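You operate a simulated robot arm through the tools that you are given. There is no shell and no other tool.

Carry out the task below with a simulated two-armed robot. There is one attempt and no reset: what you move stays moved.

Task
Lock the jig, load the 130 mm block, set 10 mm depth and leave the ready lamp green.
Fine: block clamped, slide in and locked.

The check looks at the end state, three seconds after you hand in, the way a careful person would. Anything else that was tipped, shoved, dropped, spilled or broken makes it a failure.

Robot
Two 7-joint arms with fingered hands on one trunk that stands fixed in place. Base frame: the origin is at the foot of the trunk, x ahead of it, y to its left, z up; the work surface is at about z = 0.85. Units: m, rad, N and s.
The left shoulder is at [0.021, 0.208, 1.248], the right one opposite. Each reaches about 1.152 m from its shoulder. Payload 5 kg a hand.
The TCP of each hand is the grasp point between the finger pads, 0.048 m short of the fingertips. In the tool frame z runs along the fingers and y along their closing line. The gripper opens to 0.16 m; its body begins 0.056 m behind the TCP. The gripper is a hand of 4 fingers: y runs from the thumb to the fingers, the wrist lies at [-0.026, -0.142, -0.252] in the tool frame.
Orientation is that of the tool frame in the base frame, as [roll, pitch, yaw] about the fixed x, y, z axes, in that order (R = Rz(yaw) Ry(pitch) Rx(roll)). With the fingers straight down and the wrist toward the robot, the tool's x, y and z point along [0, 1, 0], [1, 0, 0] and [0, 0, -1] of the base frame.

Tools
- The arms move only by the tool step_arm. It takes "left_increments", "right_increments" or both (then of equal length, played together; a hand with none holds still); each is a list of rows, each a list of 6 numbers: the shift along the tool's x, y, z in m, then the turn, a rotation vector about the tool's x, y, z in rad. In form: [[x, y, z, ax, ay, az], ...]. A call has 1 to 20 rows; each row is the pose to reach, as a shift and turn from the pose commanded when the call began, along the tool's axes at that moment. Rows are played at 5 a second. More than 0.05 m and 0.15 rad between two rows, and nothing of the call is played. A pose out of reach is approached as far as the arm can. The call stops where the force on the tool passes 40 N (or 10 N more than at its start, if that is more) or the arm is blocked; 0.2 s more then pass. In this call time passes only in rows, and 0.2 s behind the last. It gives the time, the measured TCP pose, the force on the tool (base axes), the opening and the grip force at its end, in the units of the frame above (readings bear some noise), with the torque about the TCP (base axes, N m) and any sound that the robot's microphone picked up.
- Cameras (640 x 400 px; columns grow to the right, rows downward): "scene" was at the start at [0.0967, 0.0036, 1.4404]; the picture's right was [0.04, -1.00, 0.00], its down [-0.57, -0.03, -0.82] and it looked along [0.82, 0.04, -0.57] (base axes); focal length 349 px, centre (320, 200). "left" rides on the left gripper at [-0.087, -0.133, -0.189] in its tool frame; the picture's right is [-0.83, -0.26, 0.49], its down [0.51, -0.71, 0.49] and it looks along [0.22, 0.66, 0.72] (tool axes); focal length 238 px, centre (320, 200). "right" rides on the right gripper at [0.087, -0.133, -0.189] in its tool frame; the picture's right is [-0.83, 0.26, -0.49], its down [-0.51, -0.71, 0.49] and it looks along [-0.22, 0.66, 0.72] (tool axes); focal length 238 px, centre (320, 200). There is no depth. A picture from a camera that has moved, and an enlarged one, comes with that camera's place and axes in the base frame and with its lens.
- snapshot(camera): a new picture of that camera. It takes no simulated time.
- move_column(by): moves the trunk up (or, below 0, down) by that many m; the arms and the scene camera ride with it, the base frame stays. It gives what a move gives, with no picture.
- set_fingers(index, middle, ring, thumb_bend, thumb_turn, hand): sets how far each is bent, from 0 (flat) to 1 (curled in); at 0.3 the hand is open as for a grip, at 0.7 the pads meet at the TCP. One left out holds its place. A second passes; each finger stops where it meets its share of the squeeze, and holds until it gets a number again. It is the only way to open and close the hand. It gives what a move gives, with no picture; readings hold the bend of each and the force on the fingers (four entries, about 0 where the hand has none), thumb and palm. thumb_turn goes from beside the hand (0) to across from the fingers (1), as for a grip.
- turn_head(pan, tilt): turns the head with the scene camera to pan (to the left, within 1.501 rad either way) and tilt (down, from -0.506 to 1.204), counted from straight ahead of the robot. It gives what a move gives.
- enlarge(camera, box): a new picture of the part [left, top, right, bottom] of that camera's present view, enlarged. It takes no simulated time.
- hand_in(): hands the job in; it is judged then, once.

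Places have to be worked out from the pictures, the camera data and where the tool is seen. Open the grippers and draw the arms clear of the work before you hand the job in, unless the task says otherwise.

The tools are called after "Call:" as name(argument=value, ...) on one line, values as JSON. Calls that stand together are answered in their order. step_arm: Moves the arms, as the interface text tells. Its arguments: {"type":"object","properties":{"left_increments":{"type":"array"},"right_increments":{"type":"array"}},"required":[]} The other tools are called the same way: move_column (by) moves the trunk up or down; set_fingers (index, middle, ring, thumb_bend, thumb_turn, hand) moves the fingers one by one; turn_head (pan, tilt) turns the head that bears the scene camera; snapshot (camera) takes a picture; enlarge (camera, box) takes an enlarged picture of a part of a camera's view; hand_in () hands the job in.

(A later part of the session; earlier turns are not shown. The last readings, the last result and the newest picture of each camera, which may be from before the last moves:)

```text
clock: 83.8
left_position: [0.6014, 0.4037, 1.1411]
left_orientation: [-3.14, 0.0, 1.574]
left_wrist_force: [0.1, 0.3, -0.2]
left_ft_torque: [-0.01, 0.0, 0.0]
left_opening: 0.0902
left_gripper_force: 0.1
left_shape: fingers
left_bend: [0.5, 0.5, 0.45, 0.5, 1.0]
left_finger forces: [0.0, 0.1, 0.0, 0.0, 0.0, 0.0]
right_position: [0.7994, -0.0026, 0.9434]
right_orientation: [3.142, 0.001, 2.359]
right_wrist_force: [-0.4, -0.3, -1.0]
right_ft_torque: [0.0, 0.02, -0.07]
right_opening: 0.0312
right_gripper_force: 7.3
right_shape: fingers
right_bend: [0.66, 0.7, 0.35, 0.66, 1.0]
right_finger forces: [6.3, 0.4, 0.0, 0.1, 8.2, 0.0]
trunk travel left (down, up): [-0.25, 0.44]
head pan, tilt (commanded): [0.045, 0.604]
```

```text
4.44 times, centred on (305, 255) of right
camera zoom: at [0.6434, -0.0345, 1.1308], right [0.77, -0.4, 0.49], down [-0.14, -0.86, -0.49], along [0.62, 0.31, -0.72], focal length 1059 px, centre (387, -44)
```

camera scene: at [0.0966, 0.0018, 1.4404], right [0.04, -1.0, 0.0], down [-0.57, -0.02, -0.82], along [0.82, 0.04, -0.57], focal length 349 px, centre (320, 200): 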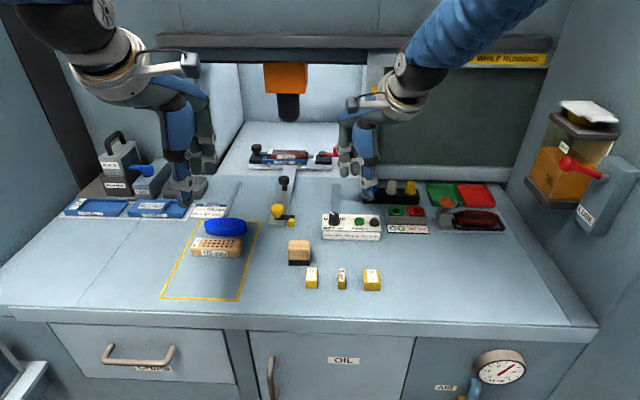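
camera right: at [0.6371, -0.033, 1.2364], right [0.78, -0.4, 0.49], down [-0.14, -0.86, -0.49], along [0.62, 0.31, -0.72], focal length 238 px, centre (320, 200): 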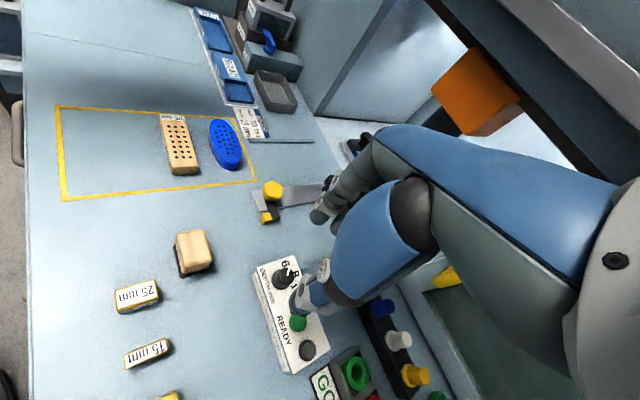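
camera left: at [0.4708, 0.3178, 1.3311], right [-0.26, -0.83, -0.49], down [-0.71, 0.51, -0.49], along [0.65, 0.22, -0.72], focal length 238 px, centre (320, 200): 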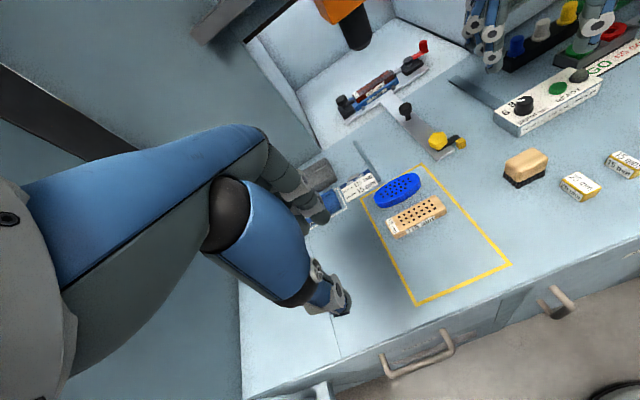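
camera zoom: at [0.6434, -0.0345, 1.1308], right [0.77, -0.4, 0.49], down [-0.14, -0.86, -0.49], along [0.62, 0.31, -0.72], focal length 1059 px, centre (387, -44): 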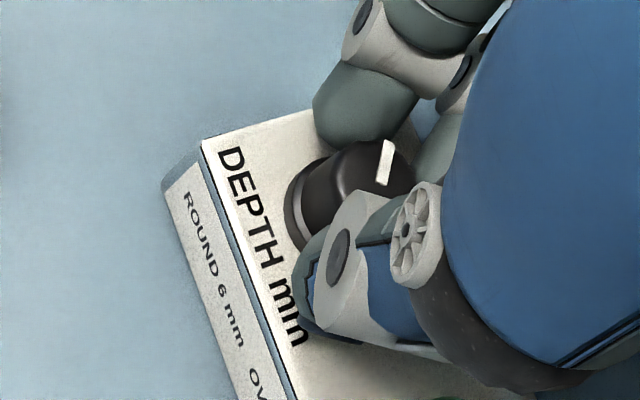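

Now the dial is pinched between index (6 N) and thumb (8 N). I rotate clockwise 0.45 rad and check that the pointer follows.

Call:
step_arm(right_increments=[[0, 0, 0, 0, 0, 0.11], [0, 0, 0, 0, 0, 0.22], [0, 0, 0, 0, 0, 0.33], [0, 0, 0, 0, 0, 0.45]])

Call:
enlarge(camera="scene", box=[310, 180, 370, 240])

Call:
enlarge(camera="left", box=[470, 30, 570, 130])

Call:
enlarge(camera="right", box=[260, 210, 350, 300])

```text
clock: 84.8
left_position: [0.6033, 0.4052, 1.1407]
left_orientation: [-3.14, 0.001, 1.571]
left_wrist_force: [0.8, 0.8, 0.1]
left_ft_torque: [-0.09, -0.04, -0.03]
left_opening: 0.0907
left_gripper_force: 0.1
left_shape: fingers
left_bend: [0.5, 0.5, 0.45, 0.5, 1.0]
left_finger forces: [0.0, 0.1, 0.0, 0.1, 0.1, 0.0]
right_position: [0.7983, -0.0018, 0.9427]
right_orientation: [-3.14, -0.001, 1.907]
right_wrist_force: [-3.3, -0.9, -3.2]
right_ft_torque: [-0.05, 0.07, 0.01]
right_opening: 0.0309
right_gripper_force: 8.1
right_shape: fingers
right_bend: [0.66, 0.7, 0.35, 0.66, 1.0]
right_finger forces: [6.2, 0.9, 0.1, 0.0, 8.7, 0.0]
trunk travel left (down, up): [-0.25, 0.44]
head pan, tilt (commanded): [0.045, 0.604]
```

```text
6.67 times, centred on (340, 210) of scene
camera zoom: at [0.0968, 0.0043, 1.4403], right [0.04, -1.0, 0.0], down [-0.57, -0.03, -0.82], along [0.82, 0.04, -0.57], focal length 2330 px, centre (187, 133)
```

zoom: 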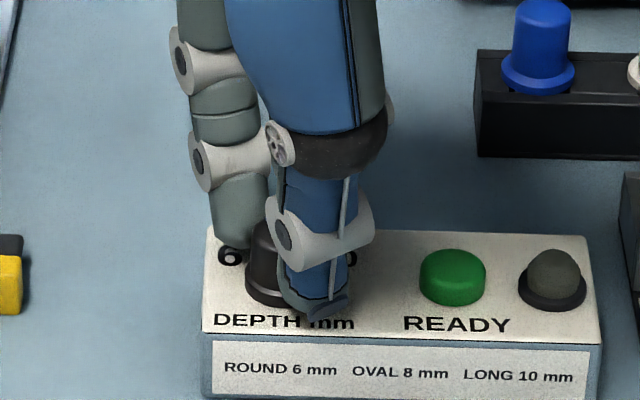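

```text
4.00 times, centred on (520, 80) of left
camera zoom: at [0.4699, 0.3178, 1.3313], right [-0.26, -0.84, -0.49], down [-0.71, 0.5, -0.49], along [0.65, 0.22, -0.72], focal length 953 px, centre (-480, 680)
```

zoom: 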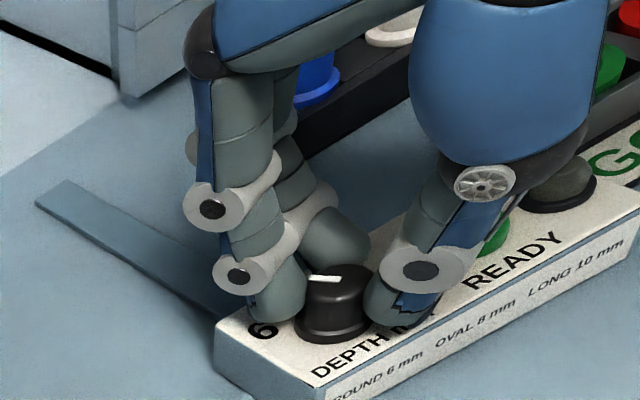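

```text
4.44 times, centred on (305, 255) of right
camera zoom: at [0.644, 0.0372, 1.131], right [0.52, -0.7, 0.49], down [-0.5, -0.71, -0.49], along [0.69, 0.01, -0.72], focal length 1059 px, centre (387, -44)
```

zoom: 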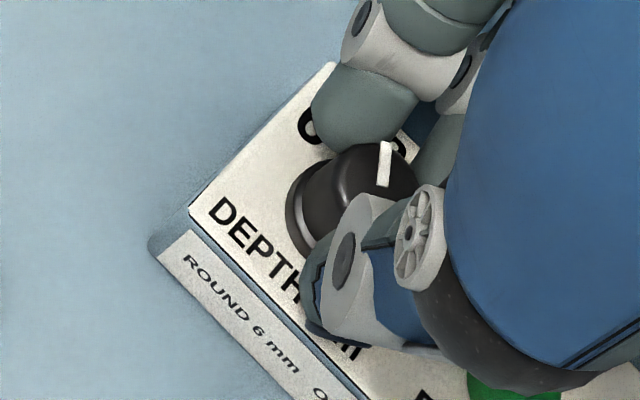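

The pointer moves with the hand. Continue another 0.55 rad.

Call:
step_arm(right_increments=[[0, 0, 0, 0, 0, 0.11], [0, 0, 0, 0, 0, 0.22], [0, 0, 0, 0, 0, 0.33], [0, 0, 0, 0, 0, 0.44], [0, 0, 0, 0, 0, 0.55]])

Call:
enlarge(camera="scene", box=[310, 180, 370, 240])

Call:
enlarge(camera="left", box=[470, 30, 570, 130])

Call:
enlarge(camera="right", box=[260, 210, 350, 300])

```text
clock: 86.0
left_position: [0.6017, 0.4041, 1.1411]
left_orientation: [-3.141, 0.0, 1.572]
left_wrist_force: [0.5, -0.9, 0.6]
left_ft_torque: [0.05, 0.04, 0.03]
left_opening: 0.0906
left_gripper_force: 0.0
left_shape: fingers
left_bend: [0.5, 0.5, 0.45, 0.5, 1.0]
left_finger forces: [0.1, 0.0, 0.1, 0.1, 0.0, 0.0]
right_position: [0.7981, -0.0024, 0.9423]
right_orientation: [-3.141, 0.0, 1.36]
right_wrist_force: [-4.9, 2.5, 4.6]
right_ft_torque: [0.11, 0.36, -0.04]
right_opening: 0.0306
right_gripper_force: 8.7
right_shape: fingers
right_bend: [0.66, 0.7, 0.35, 0.67, 1.0]
right_finger forces: [5.5, 1.5, 0.1, 0.0, 11.5, 0.0]
trunk travel left (down, up): [-0.25, 0.44]
head pan, tilt (commanded): [0.045, 0.604]
```

```text
6.67 times, centred on (340, 210) of scene
camera zoom: at [0.0961, 0.0032, 1.4404], right [0.04, -1.0, 0.0], down [-0.57, -0.03, -0.82], along [0.82, 0.04, -0.57], focal length 2330 px, centre (187, 133)
```

zoom: 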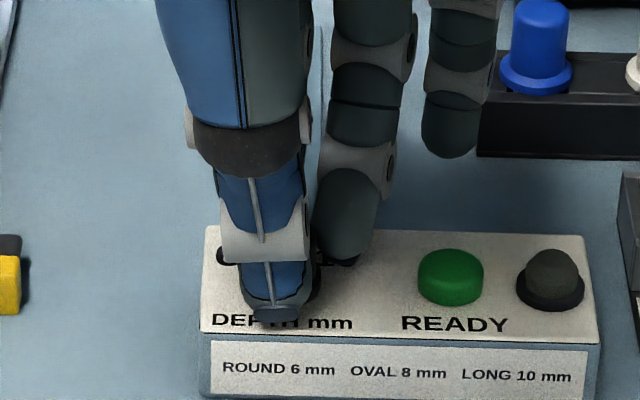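

```text
4.00 times, centred on (520, 80) of left
camera zoom: at [0.4693, 0.3166, 1.3319], right [-0.26, -0.83, -0.49], down [-0.71, 0.51, -0.49], along [0.66, 0.22, -0.72], focal length 953 px, centre (-480, 680)
```

zoom: 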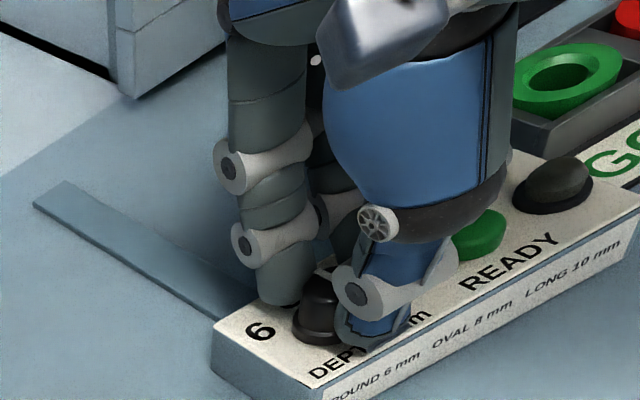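

```text
4.44 times, centred on (305, 255) of right
camera zoom: at [0.6858, 0.1118, 1.1311], right [0.08, -0.87, 0.49], down [-0.8, -0.35, -0.49], along [0.59, -0.35, -0.72], focal length 1059 px, centre (387, -44)
```

zoom: 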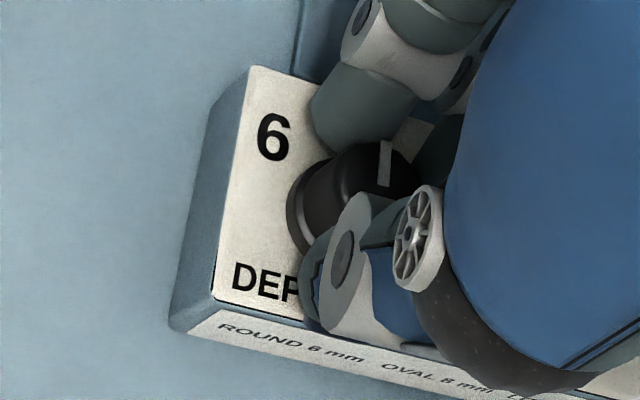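

Dial still tracks (about 57° turned). Continue the remaining ~0.55 rad to reach 10.

Call:
step_arm(right_increments=[[0, 0, 0, 0, 0, 0.11], [0, 0, 0, 0, 0, 0.22], [0, 0, 0, 0, 0, 0.33], [0, 0, 0, 0, 0, 0.44], [0, 0, 0, 0, 0, 0.55]])

Call:
enlarge(camera="scene", box=[310, 180, 370, 240])

Call:
enlarge(camera="left", box=[470, 30, 570, 130])

Call:
enlarge(camera="right", box=[260, 210, 350, 300])

```text
clock: 87.2
left_position: [0.6021, 0.4047, 1.1414]
left_orientation: [-3.141, -0.001, 1.573]
left_wrist_force: [0.4, -0.8, -0.4]
left_ft_torque: [0.0, -0.01, -0.01]
left_opening: 0.0908
left_gripper_force: 0.0
left_shape: fingers
left_bend: [0.5, 0.5, 0.45, 0.5, 1.0]
left_finger forces: [0.1, 0.0, 0.0, 0.1, 0.0, 0.1]
right_position: [0.7985, -0.001, 0.9425]
right_orientation: [3.142, 0.001, 0.807]
right_wrist_force: [-5.7, 2.1, 1.0]
right_ft_torque: [0.14, 0.27, 0.02]
right_opening: 0.0307
right_gripper_force: 8.2
right_shape: fingers
right_bend: [0.66, 0.7, 0.35, 0.66, 1.0]
right_finger forces: [3.9, 1.7, 0.0, 0.0, 11.1, 0.0]
trunk travel left (down, up): [-0.25, 0.44]
head pan, tilt (commanded): [0.045, 0.604]
```

```text
6.67 times, centred on (340, 210) of scene
camera zoom: at [0.0963, 0.0039, 1.4404], right [0.04, -1.0, 0.0], down [-0.57, -0.03, -0.82], along [0.82, 0.04, -0.57], focal length 2330 px, centre (187, 133)
```

zoom: 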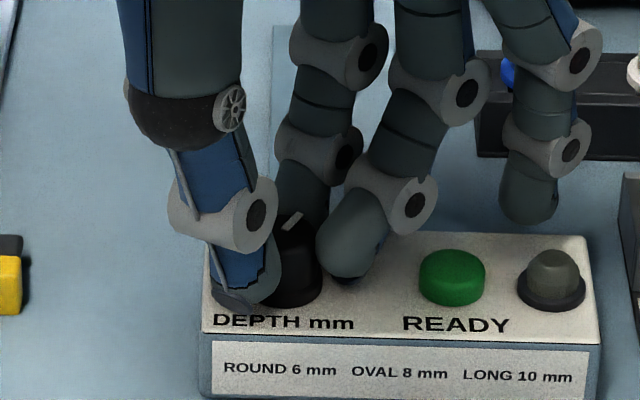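

```text
4.00 times, centred on (520, 80) of left
camera zoom: at [0.4694, 0.3173, 1.3317], right [-0.26, -0.83, -0.49], down [-0.71, 0.51, -0.49], along [0.66, 0.22, -0.72], focal length 953 px, centre (-480, 680)
```

zoom: 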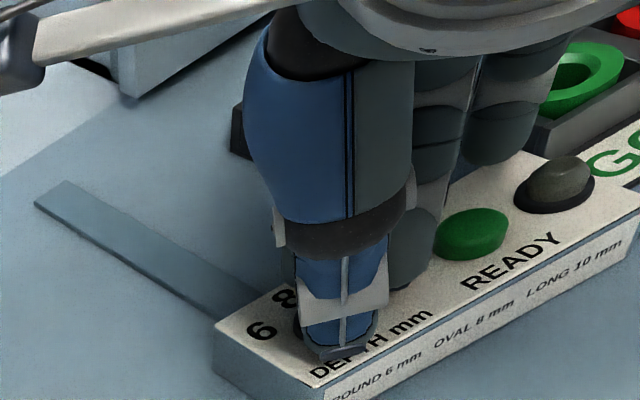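

```text
4.44 times, centred on (305, 255) of right
camera zoom: at [0.7621, 0.1538, 1.1315], right [-0.39, -0.78, 0.49], down [-0.86, 0.12, -0.49], along [0.32, -0.61, -0.72], focal length 1059 px, centre (387, -44)
```

zoom: 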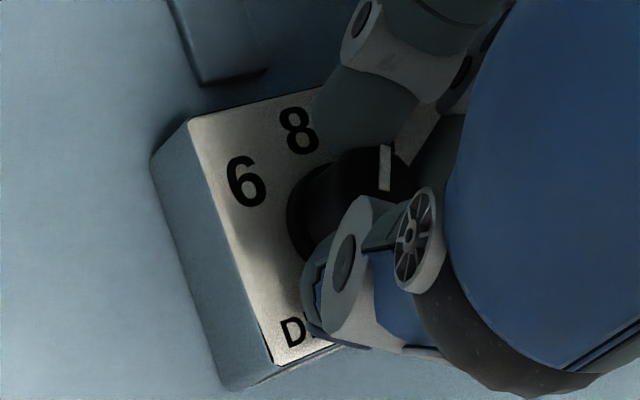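

Total 1.55 rad turned. I open the fingers, raise the hand and read the dial.

Call:
set_fingers(hand="right", index=0.55, middle=0.55, thumb_bend=0.55)

Call:
step_arm(right_increments=[[0, 0, -0.03, 0, 0, 0], [0, 0, -0.07, 0, 0, 0], [0, 0, -0.11, 0, 0, 0], [0, 0, -0.13, 0, 0, -0.1]])

Call:
enlarge(camera="scene", box=[315, 200, 395, 250])

Call:
enlarge(camera="left", box=[480, 60, 600, 150])

Call:
snapshot(camera="right")

```text
clock: 88.2
left_position: [0.6019, 0.4055, 1.1417]
left_orientation: [-3.141, 0.0, 1.573]
left_wrist_force: [0.0, -1.0, -0.2]
left_ft_torque: [0.04, -0.02, -0.01]
left_opening: 0.0904
left_gripper_force: 0.0
left_shape: fingers
left_bend: [0.5, 0.5, 0.45, 0.5, 1.0]
left_finger forces: [0.0, 0.0, 0.0, 0.0, 0.1, 0.0]
right_position: [0.7985, -0.0018, 0.9422]
right_orientation: [3.14, -0.001, 0.809]
right_wrist_force: [0.1, -0.2, -0.3]
right_ft_torque: [0.01, 0.04, -0.01]
right_opening: 0.0704
right_gripper_force: 0.1
right_shape: fingers
right_bend: [0.55, 0.55, 0.35, 0.55, 1.0]
right_finger forces: [0.0, 0.0, 0.1, 0.1, 0.0, 0.0]
trunk travel left (down, up): [-0.25, 0.44]
head pan, tilt (commanded): [0.045, 0.604]
```

```text
clock: 89.2
left_position: [0.6013, 0.4038, 1.142]
left_orientation: [-3.141, -0.001, 1.573]
left_wrist_force: [0.4, -0.2, -0.3]
left_ft_torque: [0.02, -0.06, -0.02]
left_opening: 0.0905
left_gripper_force: 0.0
left_shape: fingers
left_bend: [0.5, 0.5, 0.45, 0.5, 1.0]
left_finger forces: [0.0, 0.1, 0.1, 0.0, 0.0, 0.0]
right_position: [0.7976, -0.0011, 1.0736]
right_orientation: [3.14, -0.002, 0.909]
right_wrist_force: [-1.3, 1.4, -0.5]
right_ft_torque: [-0.01, -0.1, 0.01]
right_opening: 0.0704
right_gripper_force: 0.1
right_shape: fingers
right_bend: [0.55, 0.55, 0.35, 0.55, 1.0]
right_finger forces: [0.0, 0.1, 0.1, 0.1, 0.0, 0.0]
trunk travel left (down, up): [-0.25, 0.44]
head pan, tilt (commanded): [0.045, 0.604]
```

```text
8.00 times, centred on (355, 225) of scene
camera zoom: at [0.096, 0.0034, 1.4405], right [0.04, -1.0, 0.0], down [-0.57, -0.03, -0.82], along [0.82, 0.04, -0.57], focal length 2796 px, centre (40, 0)
```

zoom: 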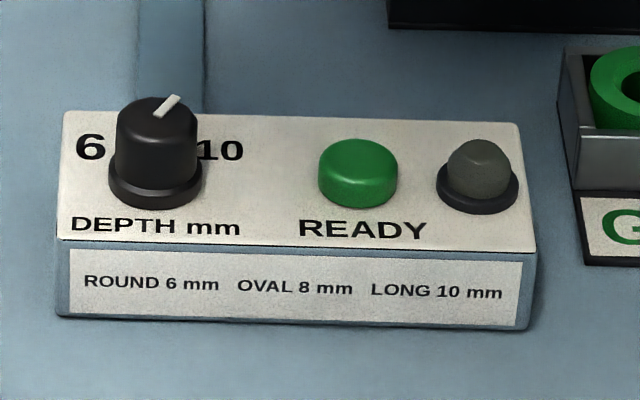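

```text
4.44 times, centred on (540, 105) of left
camera zoom: at [0.4691, 0.317, 1.3319], right [-0.26, -0.83, -0.49], down [-0.71, 0.51, -0.49], along [0.66, 0.22, -0.72], focal length 1059 px, centre (-658, 622)
```

zoom: 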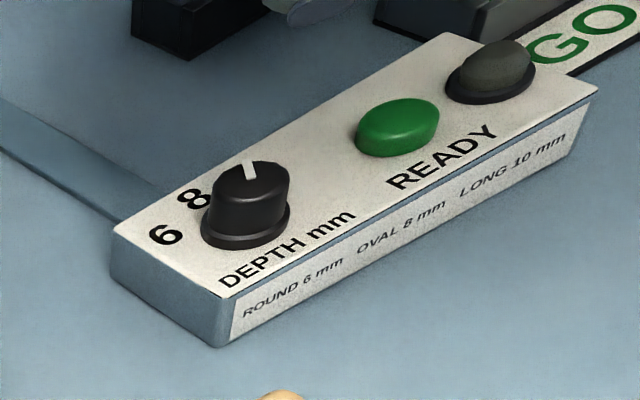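

```text
taken
camera right: at [0.7454, 0.1487, 1.2627], right [-0.31, -0.82, 0.49], down [-0.87, 0.04, -0.49], along [0.38, -0.57, -0.72], focal length 238 px, centre (320, 200)
```

right: 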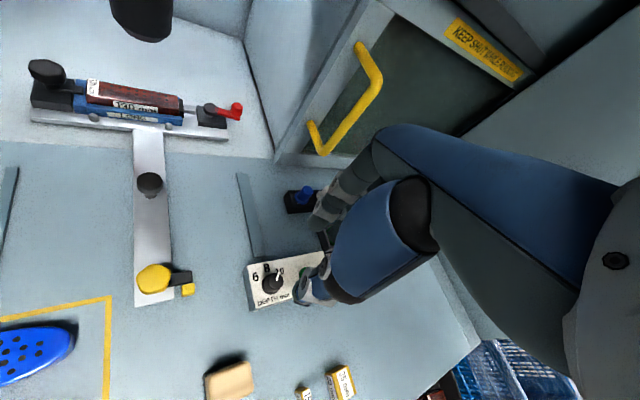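

The pointer now points right toward 10. I zoom from the right camera (above) to compare pointer and label angles.

Call:
enlarge(camera="right", box=[235, 240, 315, 310])

Call:
enlarge(camera="scene", box=[315, 200, 355, 235])

Call:
enlarge(camera="right", box=[130, 240, 210, 310])

Call:
enlarge(camera="right", box=[20, 40, 260, 160])

```text
5.71 times, centred on (275, 275) of right
camera zoom: at [0.7454, 0.1487, 1.2627], right [-0.31, -0.82, 0.49], down [-0.87, 0.04, -0.49], along [0.38, -0.57, -0.72], focal length 1362 px, centre (577, -229)
```

zoom: 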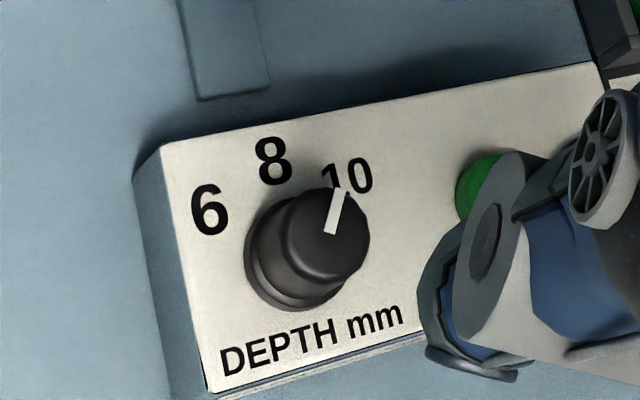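

```text
11.43 times, centred on (335, 218) of scene
camera zoom: at [0.096, 0.0034, 1.4405], right [0.04, -1.0, 0.0], down [-0.57, -0.03, -0.82], along [0.82, 0.04, -0.57], focal length 3994 px, centre (149, 0)
```

zoom: 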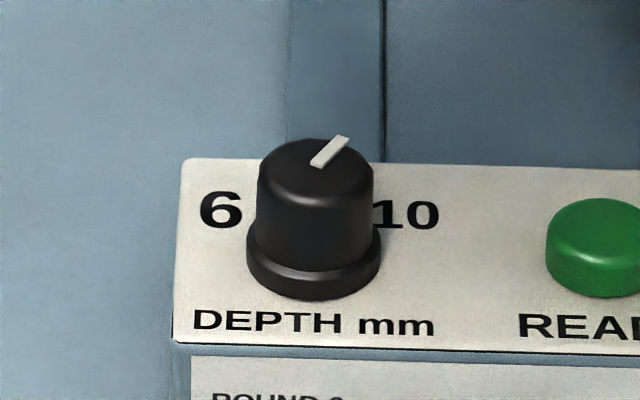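

```text
5.71 times, centred on (170, 275) of right
camera zoom: at [0.7454, 0.1487, 1.2627], right [-0.31, -0.82, 0.49], down [-0.87, 0.04, -0.49], along [0.38, -0.57, -0.72], focal length 1362 px, centre (1177, -229)
```

zoom: 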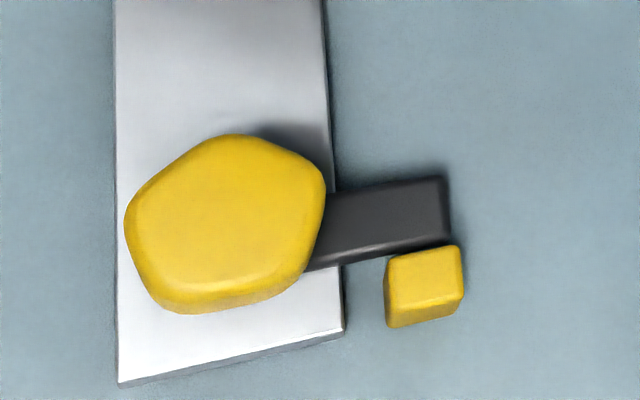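

```text
2.67 times, centred on (140, 100) of right
camera zoom: at [0.7454, 0.1487, 1.2627], right [-0.31, -0.82, 0.49], down [-0.87, 0.04, -0.49], along [0.38, -0.57, -0.72], focal length 636 px, centre (800, 467)
```

zoom: 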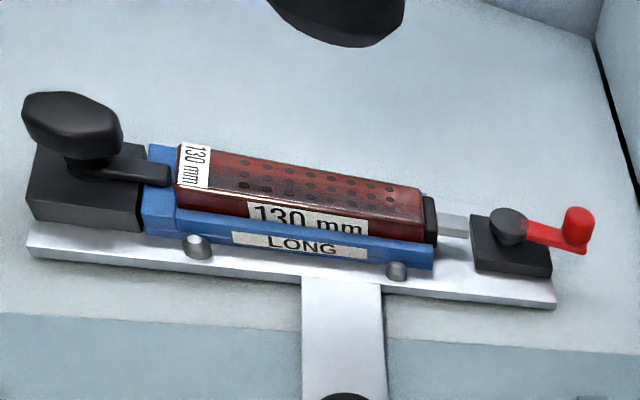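

The pointer reads ~34° right while "10" is at ~47°, so it needs ~13° more. I rotate the hand back to a neutral yaw while raised, then regrasp the dial.

Call:
step_arm(right_increments=[[0, 0, 0, 0, 0, -0.14], [0, 0, 0, 0, 0, -0.28], [0, 0, 0, 0, 0, -0.42], [0, 0, 0, 0, 0, -0.56], [0, 0, 0, 0, 0, -0.66], [0, 0, 0.04, 0, 0, -0.66], [0, 0, 0.08, 0, 0, -0.66], [0, 0, 0.11, 0, 0, -0.66]])

Call:
enlarge(camera="scene", box=[310, 180, 370, 240])

Call:
enlarge(camera="left", box=[470, 30, 570, 130])

Call:
enlarge(camera="right", box=[250, 200, 350, 300])

```text
clock: 91.0
left_position: [0.6038, 0.4033, 1.1408]
left_orientation: [-3.138, 0.0, 1.57]
left_wrist_force: [0.6, -0.6, -0.2]
left_ft_torque: [-0.02, 0.08, 0.01]
left_opening: 0.0906
left_gripper_force: 0.0
left_shape: fingers
left_bend: [0.5, 0.5, 0.45, 0.5, 1.0]
left_finger forces: [0.0, 0.0, 0.1, 0.1, 0.1, 0.0]
right_position: [0.8001, -0.0015, 0.9622]
right_orientation: [-3.141, -0.001, 1.572]
right_wrist_force: [0.8, -0.3, 2.4]
right_ft_torque: [-0.01, 0.15, 0.01]
right_opening: 0.0705
right_gripper_force: 0.1
right_shape: fingers
right_bend: [0.55, 0.55, 0.35, 0.55, 1.0]
right_finger forces: [0.0, 0.1, 0.1, 0.1, 0.0, 0.0]
trunk travel left (down, up): [-0.25, 0.44]
head pan, tilt (commanded): [0.045, 0.604]
```

```text
6.67 times, centred on (340, 210) of scene
camera zoom: at [0.0978, 0.0036, 1.4403], right [0.04, -1.0, 0.0], down [-0.57, -0.03, -0.82], along [0.82, 0.04, -0.57], focal length 2330 px, centre (187, 133)
```

zoom: 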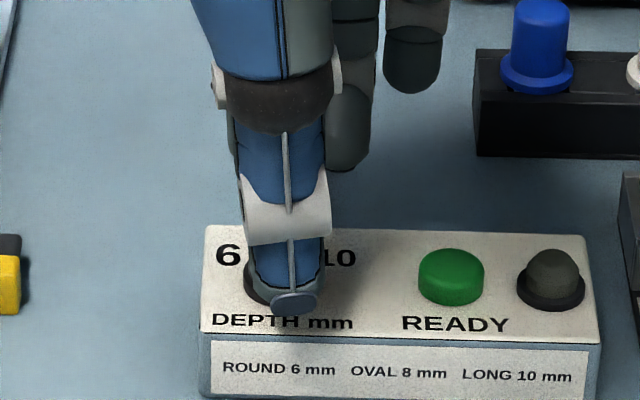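

```text
4.00 times, centred on (520, 80) of left
camera zoom: at [0.4709, 0.3169, 1.3311], right [-0.26, -0.83, -0.49], down [-0.71, 0.51, -0.49], along [0.65, 0.22, -0.72], focal length 953 px, centre (-480, 680)
```

zoom: 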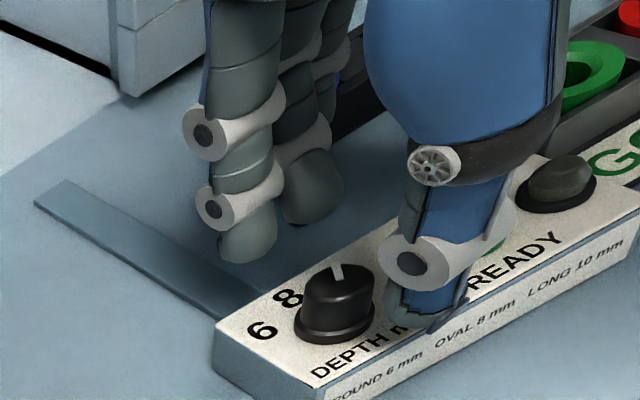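

```text
4.00 times, centred on (300, 250) of right
camera zoom: at [0.6678, 0.0859, 1.1511], right [0.26, -0.83, 0.49], down [-0.71, -0.51, -0.49], along [0.66, -0.22, -0.72], focal length 953 px, centre (400, 0)
```

zoom: 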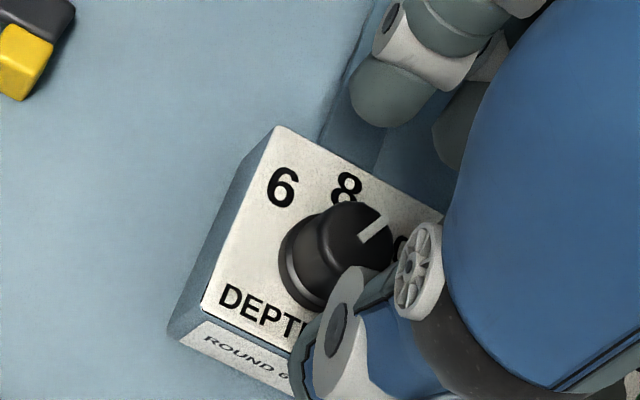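

Aligned again. I lower 20 mm to the previous grip height and close on the dial.

Call:
step_arm(right_increments=[[0, -0.001, 0.01, 0, 0, 0], [0, -0.001, 0.02, 0, 0, 0]])

Call:
set_fingers(hand="right", index=0.7, middle=0.7, thumb_bend=0.7)

Call:
enlarge(camera="right", box=[250, 200, 350, 300])

Call:
enlarge(camera="left", box=[470, 30, 570, 130])

```text
clock: 91.6
left_position: [0.6027, 0.4045, 1.142]
left_orientation: [-3.14, -0.001, 1.572]
left_wrist_force: [-0.1, -0.3, 0.7]
left_ft_torque: [0.0, 0.02, 0.0]
left_opening: 0.0905
left_gripper_force: 0.0
left_shape: fingers
left_bend: [0.5, 0.5, 0.45, 0.5, 1.0]
left_finger forces: [0.1, 0.0, 0.0, 0.0, 0.0, 0.1]
right_position: [0.7978, -0.0009, 0.9415]
right_orientation: [-3.141, 0.001, 1.572]
right_wrist_force: [-0.1, 0.8, 0.9]
right_ft_torque: [-0.02, 0.01, -0.07]
right_opening: 0.0706
right_gripper_force: 0.0
right_shape: fingers
right_bend: [0.55, 0.55, 0.35, 0.55, 1.0]
right_finger forces: [0.0, 0.0, 0.1, 0.0, 0.0, 0.0]
trunk travel left (down, up): [-0.25, 0.44]
head pan, tilt (commanded): [0.045, 0.604]
```

```text
clock: 92.6
left_position: [0.6022, 0.4043, 1.1415]
left_orientation: [-3.141, 0.0, 1.574]
left_wrist_force: [-0.5, 0.2, 0.1]
left_ft_torque: [0.02, 0.0, -0.02]
left_opening: 0.0905
left_gripper_force: 0.0
left_shape: fingers
left_bend: [0.5, 0.5, 0.45, 0.5, 1.0]
left_finger forces: [0.0, 0.0, 0.0, 0.1, 0.0, 0.0]
right_position: [0.7973, -0.0004, 0.943]
right_orientation: [3.141, 0.0, 1.57]
right_wrist_force: [-1.7, 0.7, 1.4]
right_ft_torque: [0.08, 0.05, -0.01]
right_opening: 0.0302
right_gripper_force: 7.9
right_shape: fingers
right_bend: [0.66, 0.69, 0.35, 0.66, 1.0]
right_finger forces: [6.1, 1.2, 0.0, 0.0, 8.6, 0.0]
trunk travel left (down, up): [-0.25, 0.44]
head pan, tilt (commanded): [0.045, 0.604]
```

```text
4.00 times, centred on (300, 250) of right
camera zoom: at [0.665, 0.0867, 1.1313], right [0.26, -0.83, 0.49], down [-0.71, -0.51, -0.49], along [0.66, -0.22, -0.72], focal length 953 px, centre (400, 0)
```

zoom: 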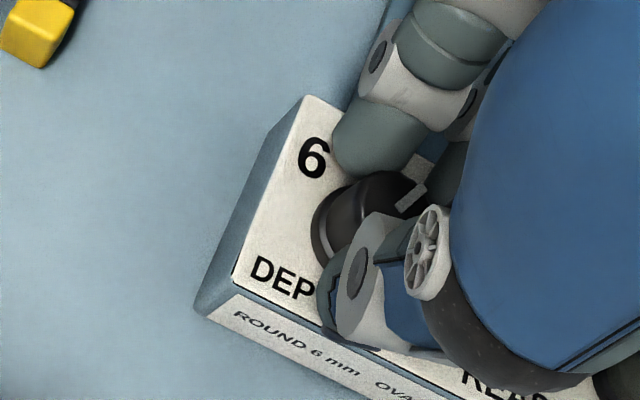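

```text
4.00 times, centred on (520, 80) of left
camera zoom: at [0.4697, 0.3173, 1.3316], right [-0.26, -0.83, -0.49], down [-0.71, 0.51, -0.49], along [0.65, 0.22, -0.72], focal length 953 px, centre (-480, 680)
```

zoom: 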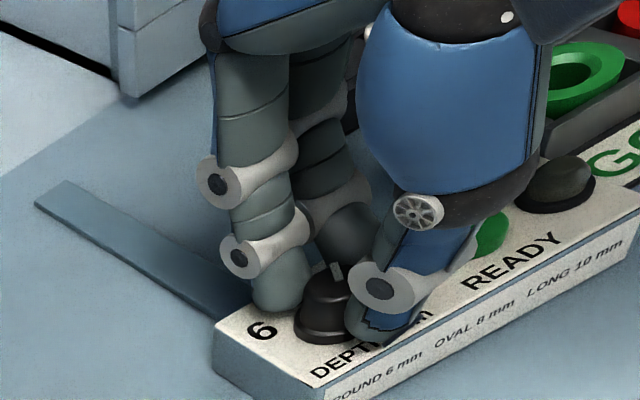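

Gripped (index 6 N, thumb 9 N). I rotate clockwise another 0.26 rad.

Call:
step_arm(right_increments=[[0, 0, 0, 0, 0, 0.09], [0, 0, 0, 0, 0, 0.18], [0, 0, 0, 0, 0, 0.26]])

Call:
enlarge(camera="right", box=[250, 200, 350, 300])

Call:
set_fingers(hand="right", index=0.55, middle=0.55, thumb_bend=0.55)

Call:
step_arm(right_increments=[[0, 0, -0.03, 0, 0, 0], [0, 0, -0.07, 0, 0, 0], [0, 0, -0.1, 0, 0, 0]])

Call:
enlarge(camera="scene", box=[315, 200, 355, 235])

Call:
enlarge(camera="right", box=[250, 240, 340, 330])

Call:
enlarge(camera="left", box=[480, 60, 600, 150])

```text
clock: 93.4
left_position: [0.604, 0.4055, 1.1406]
left_orientation: [-3.139, 0.0, 1.572]
left_wrist_force: [0.0, -0.2, -0.4]
left_ft_torque: [-0.01, -0.02, -0.04]
left_opening: 0.0905
left_gripper_force: 0.0
left_shape: fingers
left_bend: [0.5, 0.5, 0.45, 0.5, 1.0]
left_finger forces: [0.0, 0.1, 0.0, 0.1, 0.0, 0.0]
right_position: [0.7976, -0.0015, 0.9429]
right_orientation: [-3.141, -0.002, 1.309]
right_wrist_force: [-0.8, 2.5, 2.0]
right_ft_torque: [0.08, 0.06, -0.01]
right_opening: 0.0302
right_gripper_force: 8.3
right_shape: fingers
right_bend: [0.66, 0.69, 0.35, 0.66, 1.0]
right_finger forces: [6.7, 1.2, 0.1, 0.1, 9.0, 0.0]
trunk travel left (down, up): [-0.25, 0.44]
head pan, tilt (commanded): [0.045, 0.604]
```

```text
4.00 times, centred on (300, 250) of right
camera zoom: at [0.6918, 0.1179, 1.131], right [0.03, -0.87, 0.49], down [-0.82, -0.31, -0.49], along [0.58, -0.38, -0.72], focal length 953 px, centre (400, 0)
```

zoom: 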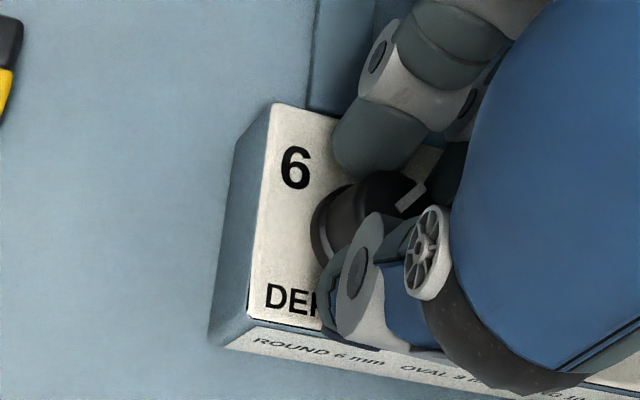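

```text
clock: 94.4
left_position: [0.6026, 0.4027, 1.1416]
left_orientation: [-3.138, -0.002, 1.574]
left_wrist_force: [-0.3, -0.2, -0.1]
left_ft_torque: [0.01, -0.03, 0.02]
left_opening: 0.0905
left_gripper_force: 0.0
left_shape: fingers
left_bend: [0.5, 0.5, 0.45, 0.5, 1.0]
left_finger forces: [0.1, 0.1, 0.0, 0.0, 0.0, 0.1]
right_position: [0.7974, -0.0022, 0.9421]
right_orientation: [3.14, 0.0, 1.312]
right_wrist_force: [0.4, -0.5, -0.7]
right_ft_torque: [-0.01, -0.01, 0.01]
right_opening: 0.0702
right_gripper_force: 0.1
right_shape: fingers
right_bend: [0.55, 0.55, 0.35, 0.55, 1.0]
right_finger forces: [0.0, 0.0, 0.1, 0.0, 0.0, 0.0]
trunk travel left (down, up): [-0.25, 0.44]
head pan, tilt (commanded): [0.045, 0.604]
```

```text
clock: 95.2
left_position: [0.6023, 0.4053, 1.1413]
left_orientation: [-3.141, 0.0, 1.572]
left_wrist_force: [-1.2, 0.2, 0.1]
left_ft_torque: [-0.03, -0.02, -0.01]
left_opening: 0.0908
left_gripper_force: 0.0
left_shape: fingers
left_bend: [0.5, 0.5, 0.45, 0.5, 1.0]
left_finger forces: [0.1, 0.0, 0.1, 0.0, 0.0, 0.0]
right_position: [0.7979, -0.0026, 1.0397]
right_orientation: [-3.141, 0.002, 1.308]
right_wrist_force: [-1.0, 0.4, -1.5]
right_ft_torque: [0.0, -0.1, -0.03]
right_opening: 0.0704
right_gripper_force: 0.0
right_shape: fingers
right_bend: [0.55, 0.55, 0.35, 0.55, 1.0]
right_finger forces: [0.0, 0.1, 0.0, 0.0, 0.1, 0.0]
trunk travel left (down, up): [-0.25, 0.44]
head pan, tilt (commanded): [0.045, 0.604]
```

```text
11.43 times, centred on (335, 218) of scene
camera zoom: at [0.0961, 0.0037, 1.4404], right [0.04, -1.0, 0.0], down [-0.57, -0.03, -0.82], along [0.82, 0.04, -0.57], focal length 3994 px, centre (149, 0)
```

zoom: 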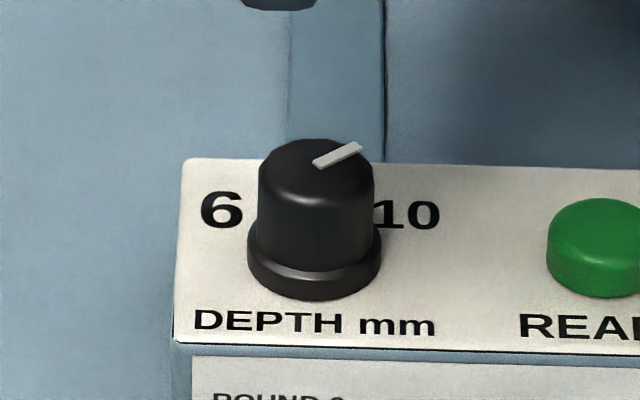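

```text
4.44 times, centred on (295, 285) of right
camera zoom: at [0.6919, 0.1166, 1.2292], right [0.04, -0.87, 0.49], down [-0.82, -0.31, -0.49], along [0.58, -0.38, -0.72], focal length 1059 px, centre (431, -178)
```

zoom: 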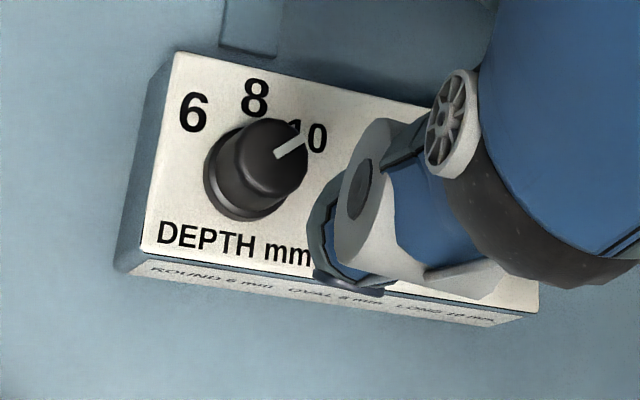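

```text
4.44 times, centred on (540, 105) of left
camera zoom: at [0.4692, 0.3172, 1.3318], right [-0.26, -0.83, -0.49], down [-0.71, 0.51, -0.49], along [0.66, 0.22, -0.72], focal length 1059 px, centre (-658, 622)
```

zoom: 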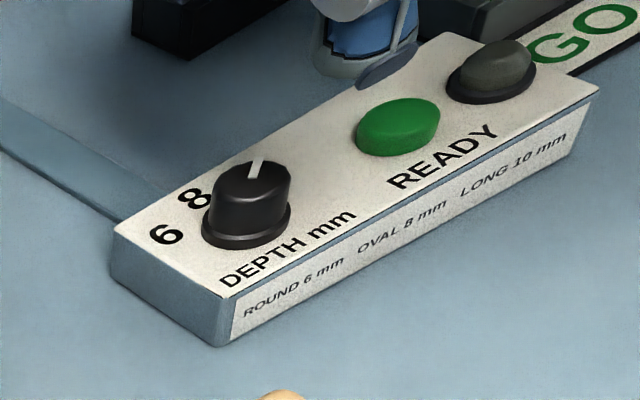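

The pointer now lines up with 10 within a few degrees. Next the READY button (≈0.804, −0.066, top 0.891): I close the right fingers to a blunt tip and move above it.

Call:
set_fingers(hand="right", index=0.7, middle=0.7, thumb_bend=0.68)

Call:
step_arm(right_increments=[[-0.02, 0.007, 0, 0, 0, 0], [-0.04, 0.015, 0, 0, 0, 0], [-0.0597, 0.0223, 0, 0, 0, 0], [-0.0597, 0.0223, 0.03, 0, 0, 0], [-0.0597, 0.0223, 0.06, 0, 0, 0]])

Call:
enlarge(camera="scene", box=[320, 160, 420, 240])

Call:
enlarge(camera="left", box=[490, 10, 630, 130])

Call:
enlarge(camera="right", box=[230, 200, 350, 320])

```text
clock: 96.2
left_position: [0.6026, 0.4036, 1.1406]
left_orientation: [-3.14, 0.0, 1.575]
left_wrist_force: [0.0, -0.2, 0.5]
left_ft_torque: [0.0, 0.01, -0.01]
left_opening: 0.0908
left_gripper_force: 0.1
left_shape: fingers
left_bend: [0.5, 0.5, 0.45, 0.5, 1.0]
left_finger forces: [0.0, 0.1, 0.0, 0.0, 0.0, 0.0]
right_position: [0.7993, -0.0025, 1.0395]
right_orientation: [-3.141, 0.001, 1.311]
right_wrist_force: [0.2, 0.1, 0.8]
right_ft_torque: [0.0, 0.0, -0.02]
right_opening: 0.0171
right_gripper_force: 0.0
right_shape: fingers
right_bend: [0.7, 0.7, 0.35, 0.68, 1.0]
right_finger forces: [0.0, 0.0, 0.0, 0.0, 0.0, 0.1]
trunk travel left (down, up): [-0.25, 0.44]
head pan, tilt (commanded): [0.045, 0.604]
```

```text
clock: 97.4
left_position: [0.6037, 0.4032, 1.1422]
left_orientation: [-3.139, 0.0, 1.571]
left_wrist_force: [0.3, 0.1, 0.6]
left_ft_torque: [0.06, 0.05, 0.01]
left_opening: 0.0905
left_gripper_force: 0.0
left_shape: fingers
left_bend: [0.5, 0.5, 0.45, 0.5, 1.0]
left_finger forces: [0.0, 0.1, 0.1, 0.0, 0.1, 0.0]
right_position: [0.8064, -0.0689, 0.9817]
right_orientation: [3.14, -0.003, 1.309]
right_wrist_force: [1.5, -0.6, 1.8]
right_ft_torque: [0.04, 0.11, -0.03]
right_opening: 0.017
right_gripper_force: 0.0
right_shape: fingers
right_bend: [0.7, 0.7, 0.35, 0.68, 1.0]
right_finger forces: [0.0, 0.1, 0.1, 0.0, 0.0, 0.1]
trunk travel left (down, up): [-0.25, 0.44]
head pan, tilt (commanded): [0.045, 0.604]
```

```text
5.00 times, centred on (370, 200) of scene
camera zoom: at [0.0973, 0.0029, 1.4403], right [0.04, -1.0, 0.0], down [-0.57, -0.02, -0.82], along [0.82, 0.04, -0.57], focal length 1747 px, centre (70, 200)
```

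zoom: 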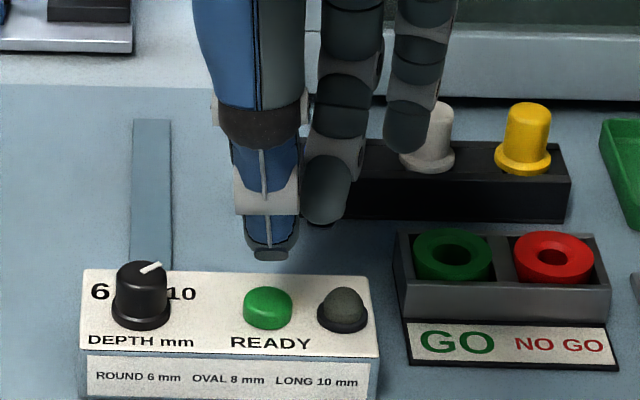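

```text
3.33 times, centred on (560, 70) of left
camera zoom: at [0.4705, 0.3163, 1.3315], right [-0.26, -0.83, -0.49], down [-0.71, 0.51, -0.49], along [0.65, 0.22, -0.72], focal length 794 px, centre (-480, 633)
```

zoom: 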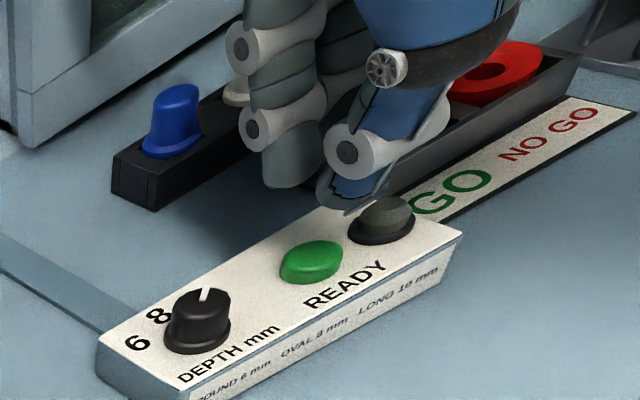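

```text
3.33 times, centred on (290, 260) of right
camera zoom: at [0.6984, 0.0516, 1.172], right [0.03, -0.87, 0.49], down [-0.82, -0.3, -0.49], along [0.58, -0.38, -0.72], focal length 794 px, centre (420, 0)
```

zoom: 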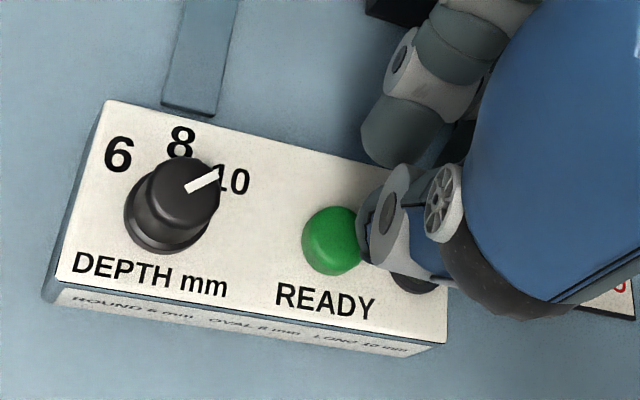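

The pointer is exactly on 10. The thumb tip is right above the READY button; I open the other fingers out of the way and press with the thumb.

Call:
set_fingers(hand="right", index=0.52, middle=0.48, ring=0.4, thumb_bend=0.68)

Call:
step_arm(right_increments=[[0, 0, 0.012, 0, 0, 0], [0, 0, 0.024, 0, 0, 0], [0, 0, 0.03, 0, 0, 0]])

Call:
enlarge(camera="scene", box=[320, 160, 420, 240])

Call:
enlarge(camera="left", box=[490, 10, 630, 130])

```text
clock: 98.4
left_position: [0.6025, 0.4049, 1.141]
left_orientation: [-3.14, 0.0, 1.572]
left_wrist_force: [0.0, -0.4, -0.1]
left_ft_torque: [-0.01, -0.02, 0.02]
left_opening: 0.0909
left_gripper_force: 0.1
left_shape: fingers
left_bend: [0.5, 0.5, 0.45, 0.5, 1.0]
left_finger forces: [0.0, 0.1, 0.1, 0.1, 0.1, 0.0]
right_position: [0.8036, -0.0668, 0.9844]
right_orientation: [3.141, -0.001, 1.31]
right_wrist_force: [-0.5, -0.7, -0.2]
right_ft_torque: [-0.03, 0.04, 0.01]
right_opening: 0.0516
right_gripper_force: 0.1
right_shape: fingers
right_bend: [0.52, 0.48, 0.4, 0.68, 1.0]
right_finger forces: [0.0, 0.0, 0.0, 0.1, 0.0, 0.0]
trunk travel left (down, up): [-0.25, 0.44]
head pan, tilt (commanded): [0.045, 0.604]
```

```text
clock: 99.2
left_position: [0.6016, 0.4037, 1.1408]
left_orientation: [-3.14, 0.0, 1.572]
left_wrist_force: [0.0, 0.5, -0.5]
left_ft_torque: [-0.01, 0.01, 0.0]
left_opening: 0.0905
left_gripper_force: 0.2
left_shape: fingers
left_bend: [0.5, 0.5, 0.45, 0.5, 1.0]
left_finger forces: [0.0, 0.0, 0.1, 0.0, 0.0, 0.1]
right_position: [0.8041, -0.0652, 0.9535]
right_orientation: [3.141, 0.001, 1.311]
right_wrist_force: [-0.5, 0.0, -0.9]
right_ft_torque: [0.03, 0.02, 0.01]
right_opening: 0.0516
right_gripper_force: 0.1
right_shape: fingers
right_bend: [0.52, 0.48, 0.4, 0.68, 1.0]
right_finger forces: [0.1, 0.1, 0.0, 0.0, 0.0, 0.0]
trunk travel left (down, up): [-0.25, 0.44]
head pan, tilt (commanded): [0.045, 0.604]
```

```text
5.00 times, centred on (370, 200) of scene
camera zoom: at [0.097, 0.0037, 1.4404], right [0.04, -1.0, 0.0], down [-0.57, -0.03, -0.82], along [0.82, 0.04, -0.57], focal length 1747 px, centre (70, 200)
```

zoom: 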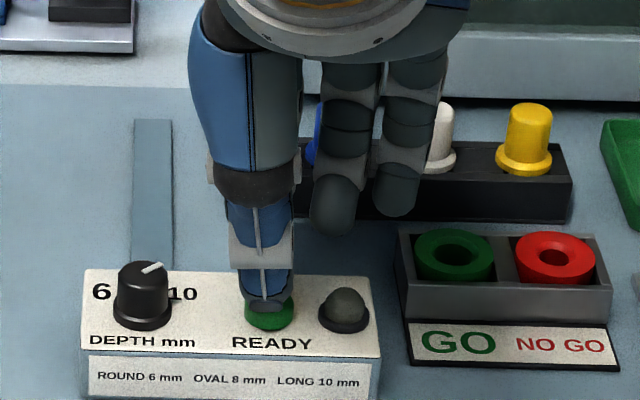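

```text
3.33 times, centred on (560, 70) of left
camera zoom: at [0.4701, 0.3172, 1.3315], right [-0.26, -0.83, -0.49], down [-0.71, 0.51, -0.49], along [0.65, 0.22, -0.72], focal length 794 px, centre (-480, 633)
```

zoom: 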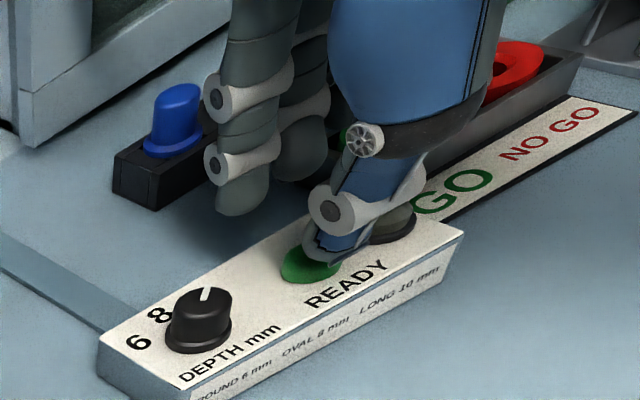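

Thumb tip is directly over the button. I press down in small steps.

Call:
step_arm(right_increments=[[0, 0, 0.004, 0, 0, 0], [0, 0, 0.008, 0, 0, 0], [0, 0, 0.011, 0, 0, 0]])

Call:
enlarge(camera="scene", box=[320, 160, 420, 240])

```text
clock: 100.0
left_position: [0.6028, 0.4047, 1.1423]
left_orientation: [-3.141, 0.0, 1.573]
left_wrist_force: [-0.1, 0.2, -0.4]
left_ft_torque: [-0.01, 0.02, 0.02]
left_opening: 0.0907
left_gripper_force: 0.1
left_shape: fingers
left_bend: [0.5, 0.5, 0.45, 0.5, 1.0]
left_finger forces: [0.1, 0.0, 0.0, 0.1, 0.0, 0.0]
right_position: [0.8042, -0.0649, 0.9419]
right_orientation: [-3.141, -0.001, 1.31]
right_wrist_force: [0.5, -0.3, 1.2]
right_ft_torque: [0.0, 0.03, 0.0]
right_opening: 0.0516
right_gripper_force: 0.7
right_shape: fingers
right_bend: [0.52, 0.48, 0.4, 0.68, 1.0]
right_finger forces: [0.1, 0.0, 0.0, 0.0, 0.8, 0.0]
trunk travel left (down, up): [-0.25, 0.44]
head pan, tilt (commanded): [0.045, 0.604]
```

```text
5.00 times, centred on (370, 200) of scene
camera zoom: at [0.0968, 0.0037, 1.4404], right [0.04, -1.0, 0.0], down [-0.57, -0.03, -0.82], along [0.82, 0.04, -0.57], focal length 1747 px, centre (70, 200)
```

zoom: 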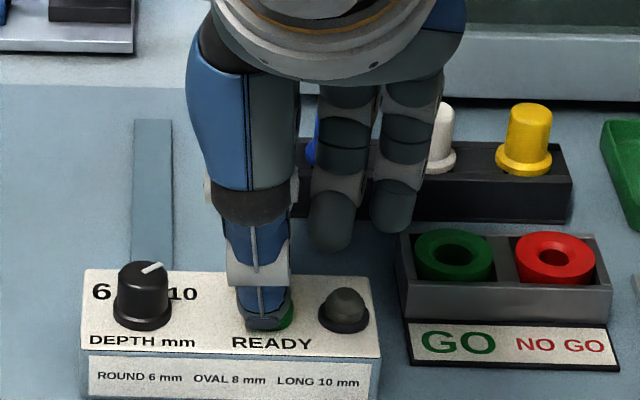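

Contact has begun (≈1 N). I nudge 3 mm toward −y for centring and press a few more mm.

Call:
step_arm(right_increments=[[-0.003, 0.001, 0.002, 0, 0, 0], [-0.003, 0.001, 0.005, 0, 0, 0], [-0.003, 0.001, 0.008, 0, 0, 0]])

Call:
enlarge(camera="scene", box=[320, 160, 420, 240])

Call:
enlarge(camera="left", box=[490, 10, 630, 130])

```text
clock: 100.8
left_position: [0.6017, 0.4043, 1.1422]
left_orientation: [-3.141, 0.001, 1.573]
left_wrist_force: [-0.6, -0.1, -1.0]
left_ft_torque: [-0.01, -0.02, 0.02]
left_opening: 0.0904
left_gripper_force: 0.0
left_shape: fingers
left_bend: [0.5, 0.5, 0.45, 0.5, 1.0]
left_finger forces: [0.0, 0.0, 0.1, 0.1, 0.0, 0.0]
right_position: [0.8042, -0.0689, 0.9349]
right_orientation: [3.14, -0.001, 1.311]
right_wrist_force: [-3.1, 1.2, 12.9]
right_ft_torque: [0.15, 0.36, -0.05]
right_opening: 0.0516
right_gripper_force: 7.0
right_shape: fingers
right_bend: [0.52, 0.48, 0.4, 0.68, 1.0]
right_finger forces: [0.0, 0.0, 0.0, 0.1, 13.3, 0.1]
trunk travel left (down, up): [-0.25, 0.44]
head pan, tilt (commanded): [0.045, 0.604]
heard: click
```

```text
5.00 times, centred on (370, 200) of scene
camera zoom: at [0.0955, 0.0038, 1.4406], right [0.04, -1.0, 0.0], down [-0.57, -0.03, -0.82], along [0.82, 0.04, -0.57], focal length 1747 px, centre (70, 200)
```

zoom: 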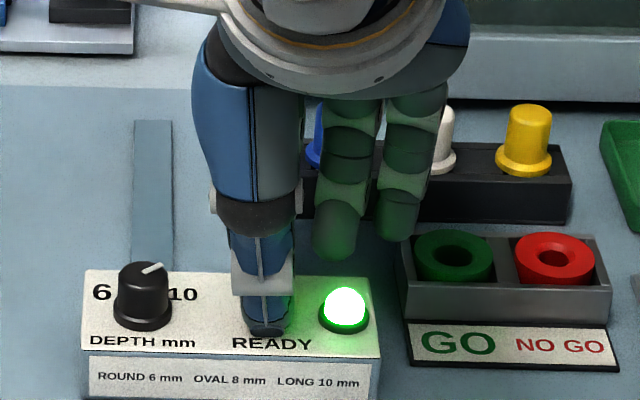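

```text
3.33 times, centred on (560, 70) of left
camera zoom: at [0.4686, 0.3173, 1.3322], right [-0.26, -0.83, -0.49], down [-0.71, 0.51, -0.49], along [0.66, 0.22, -0.72], focal length 794 px, centre (-480, 633)
```

zoom: 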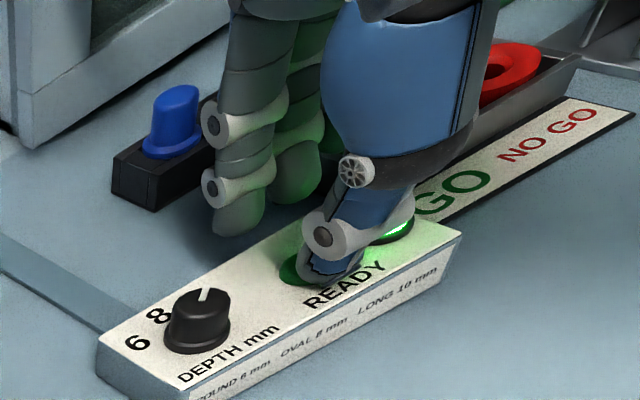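

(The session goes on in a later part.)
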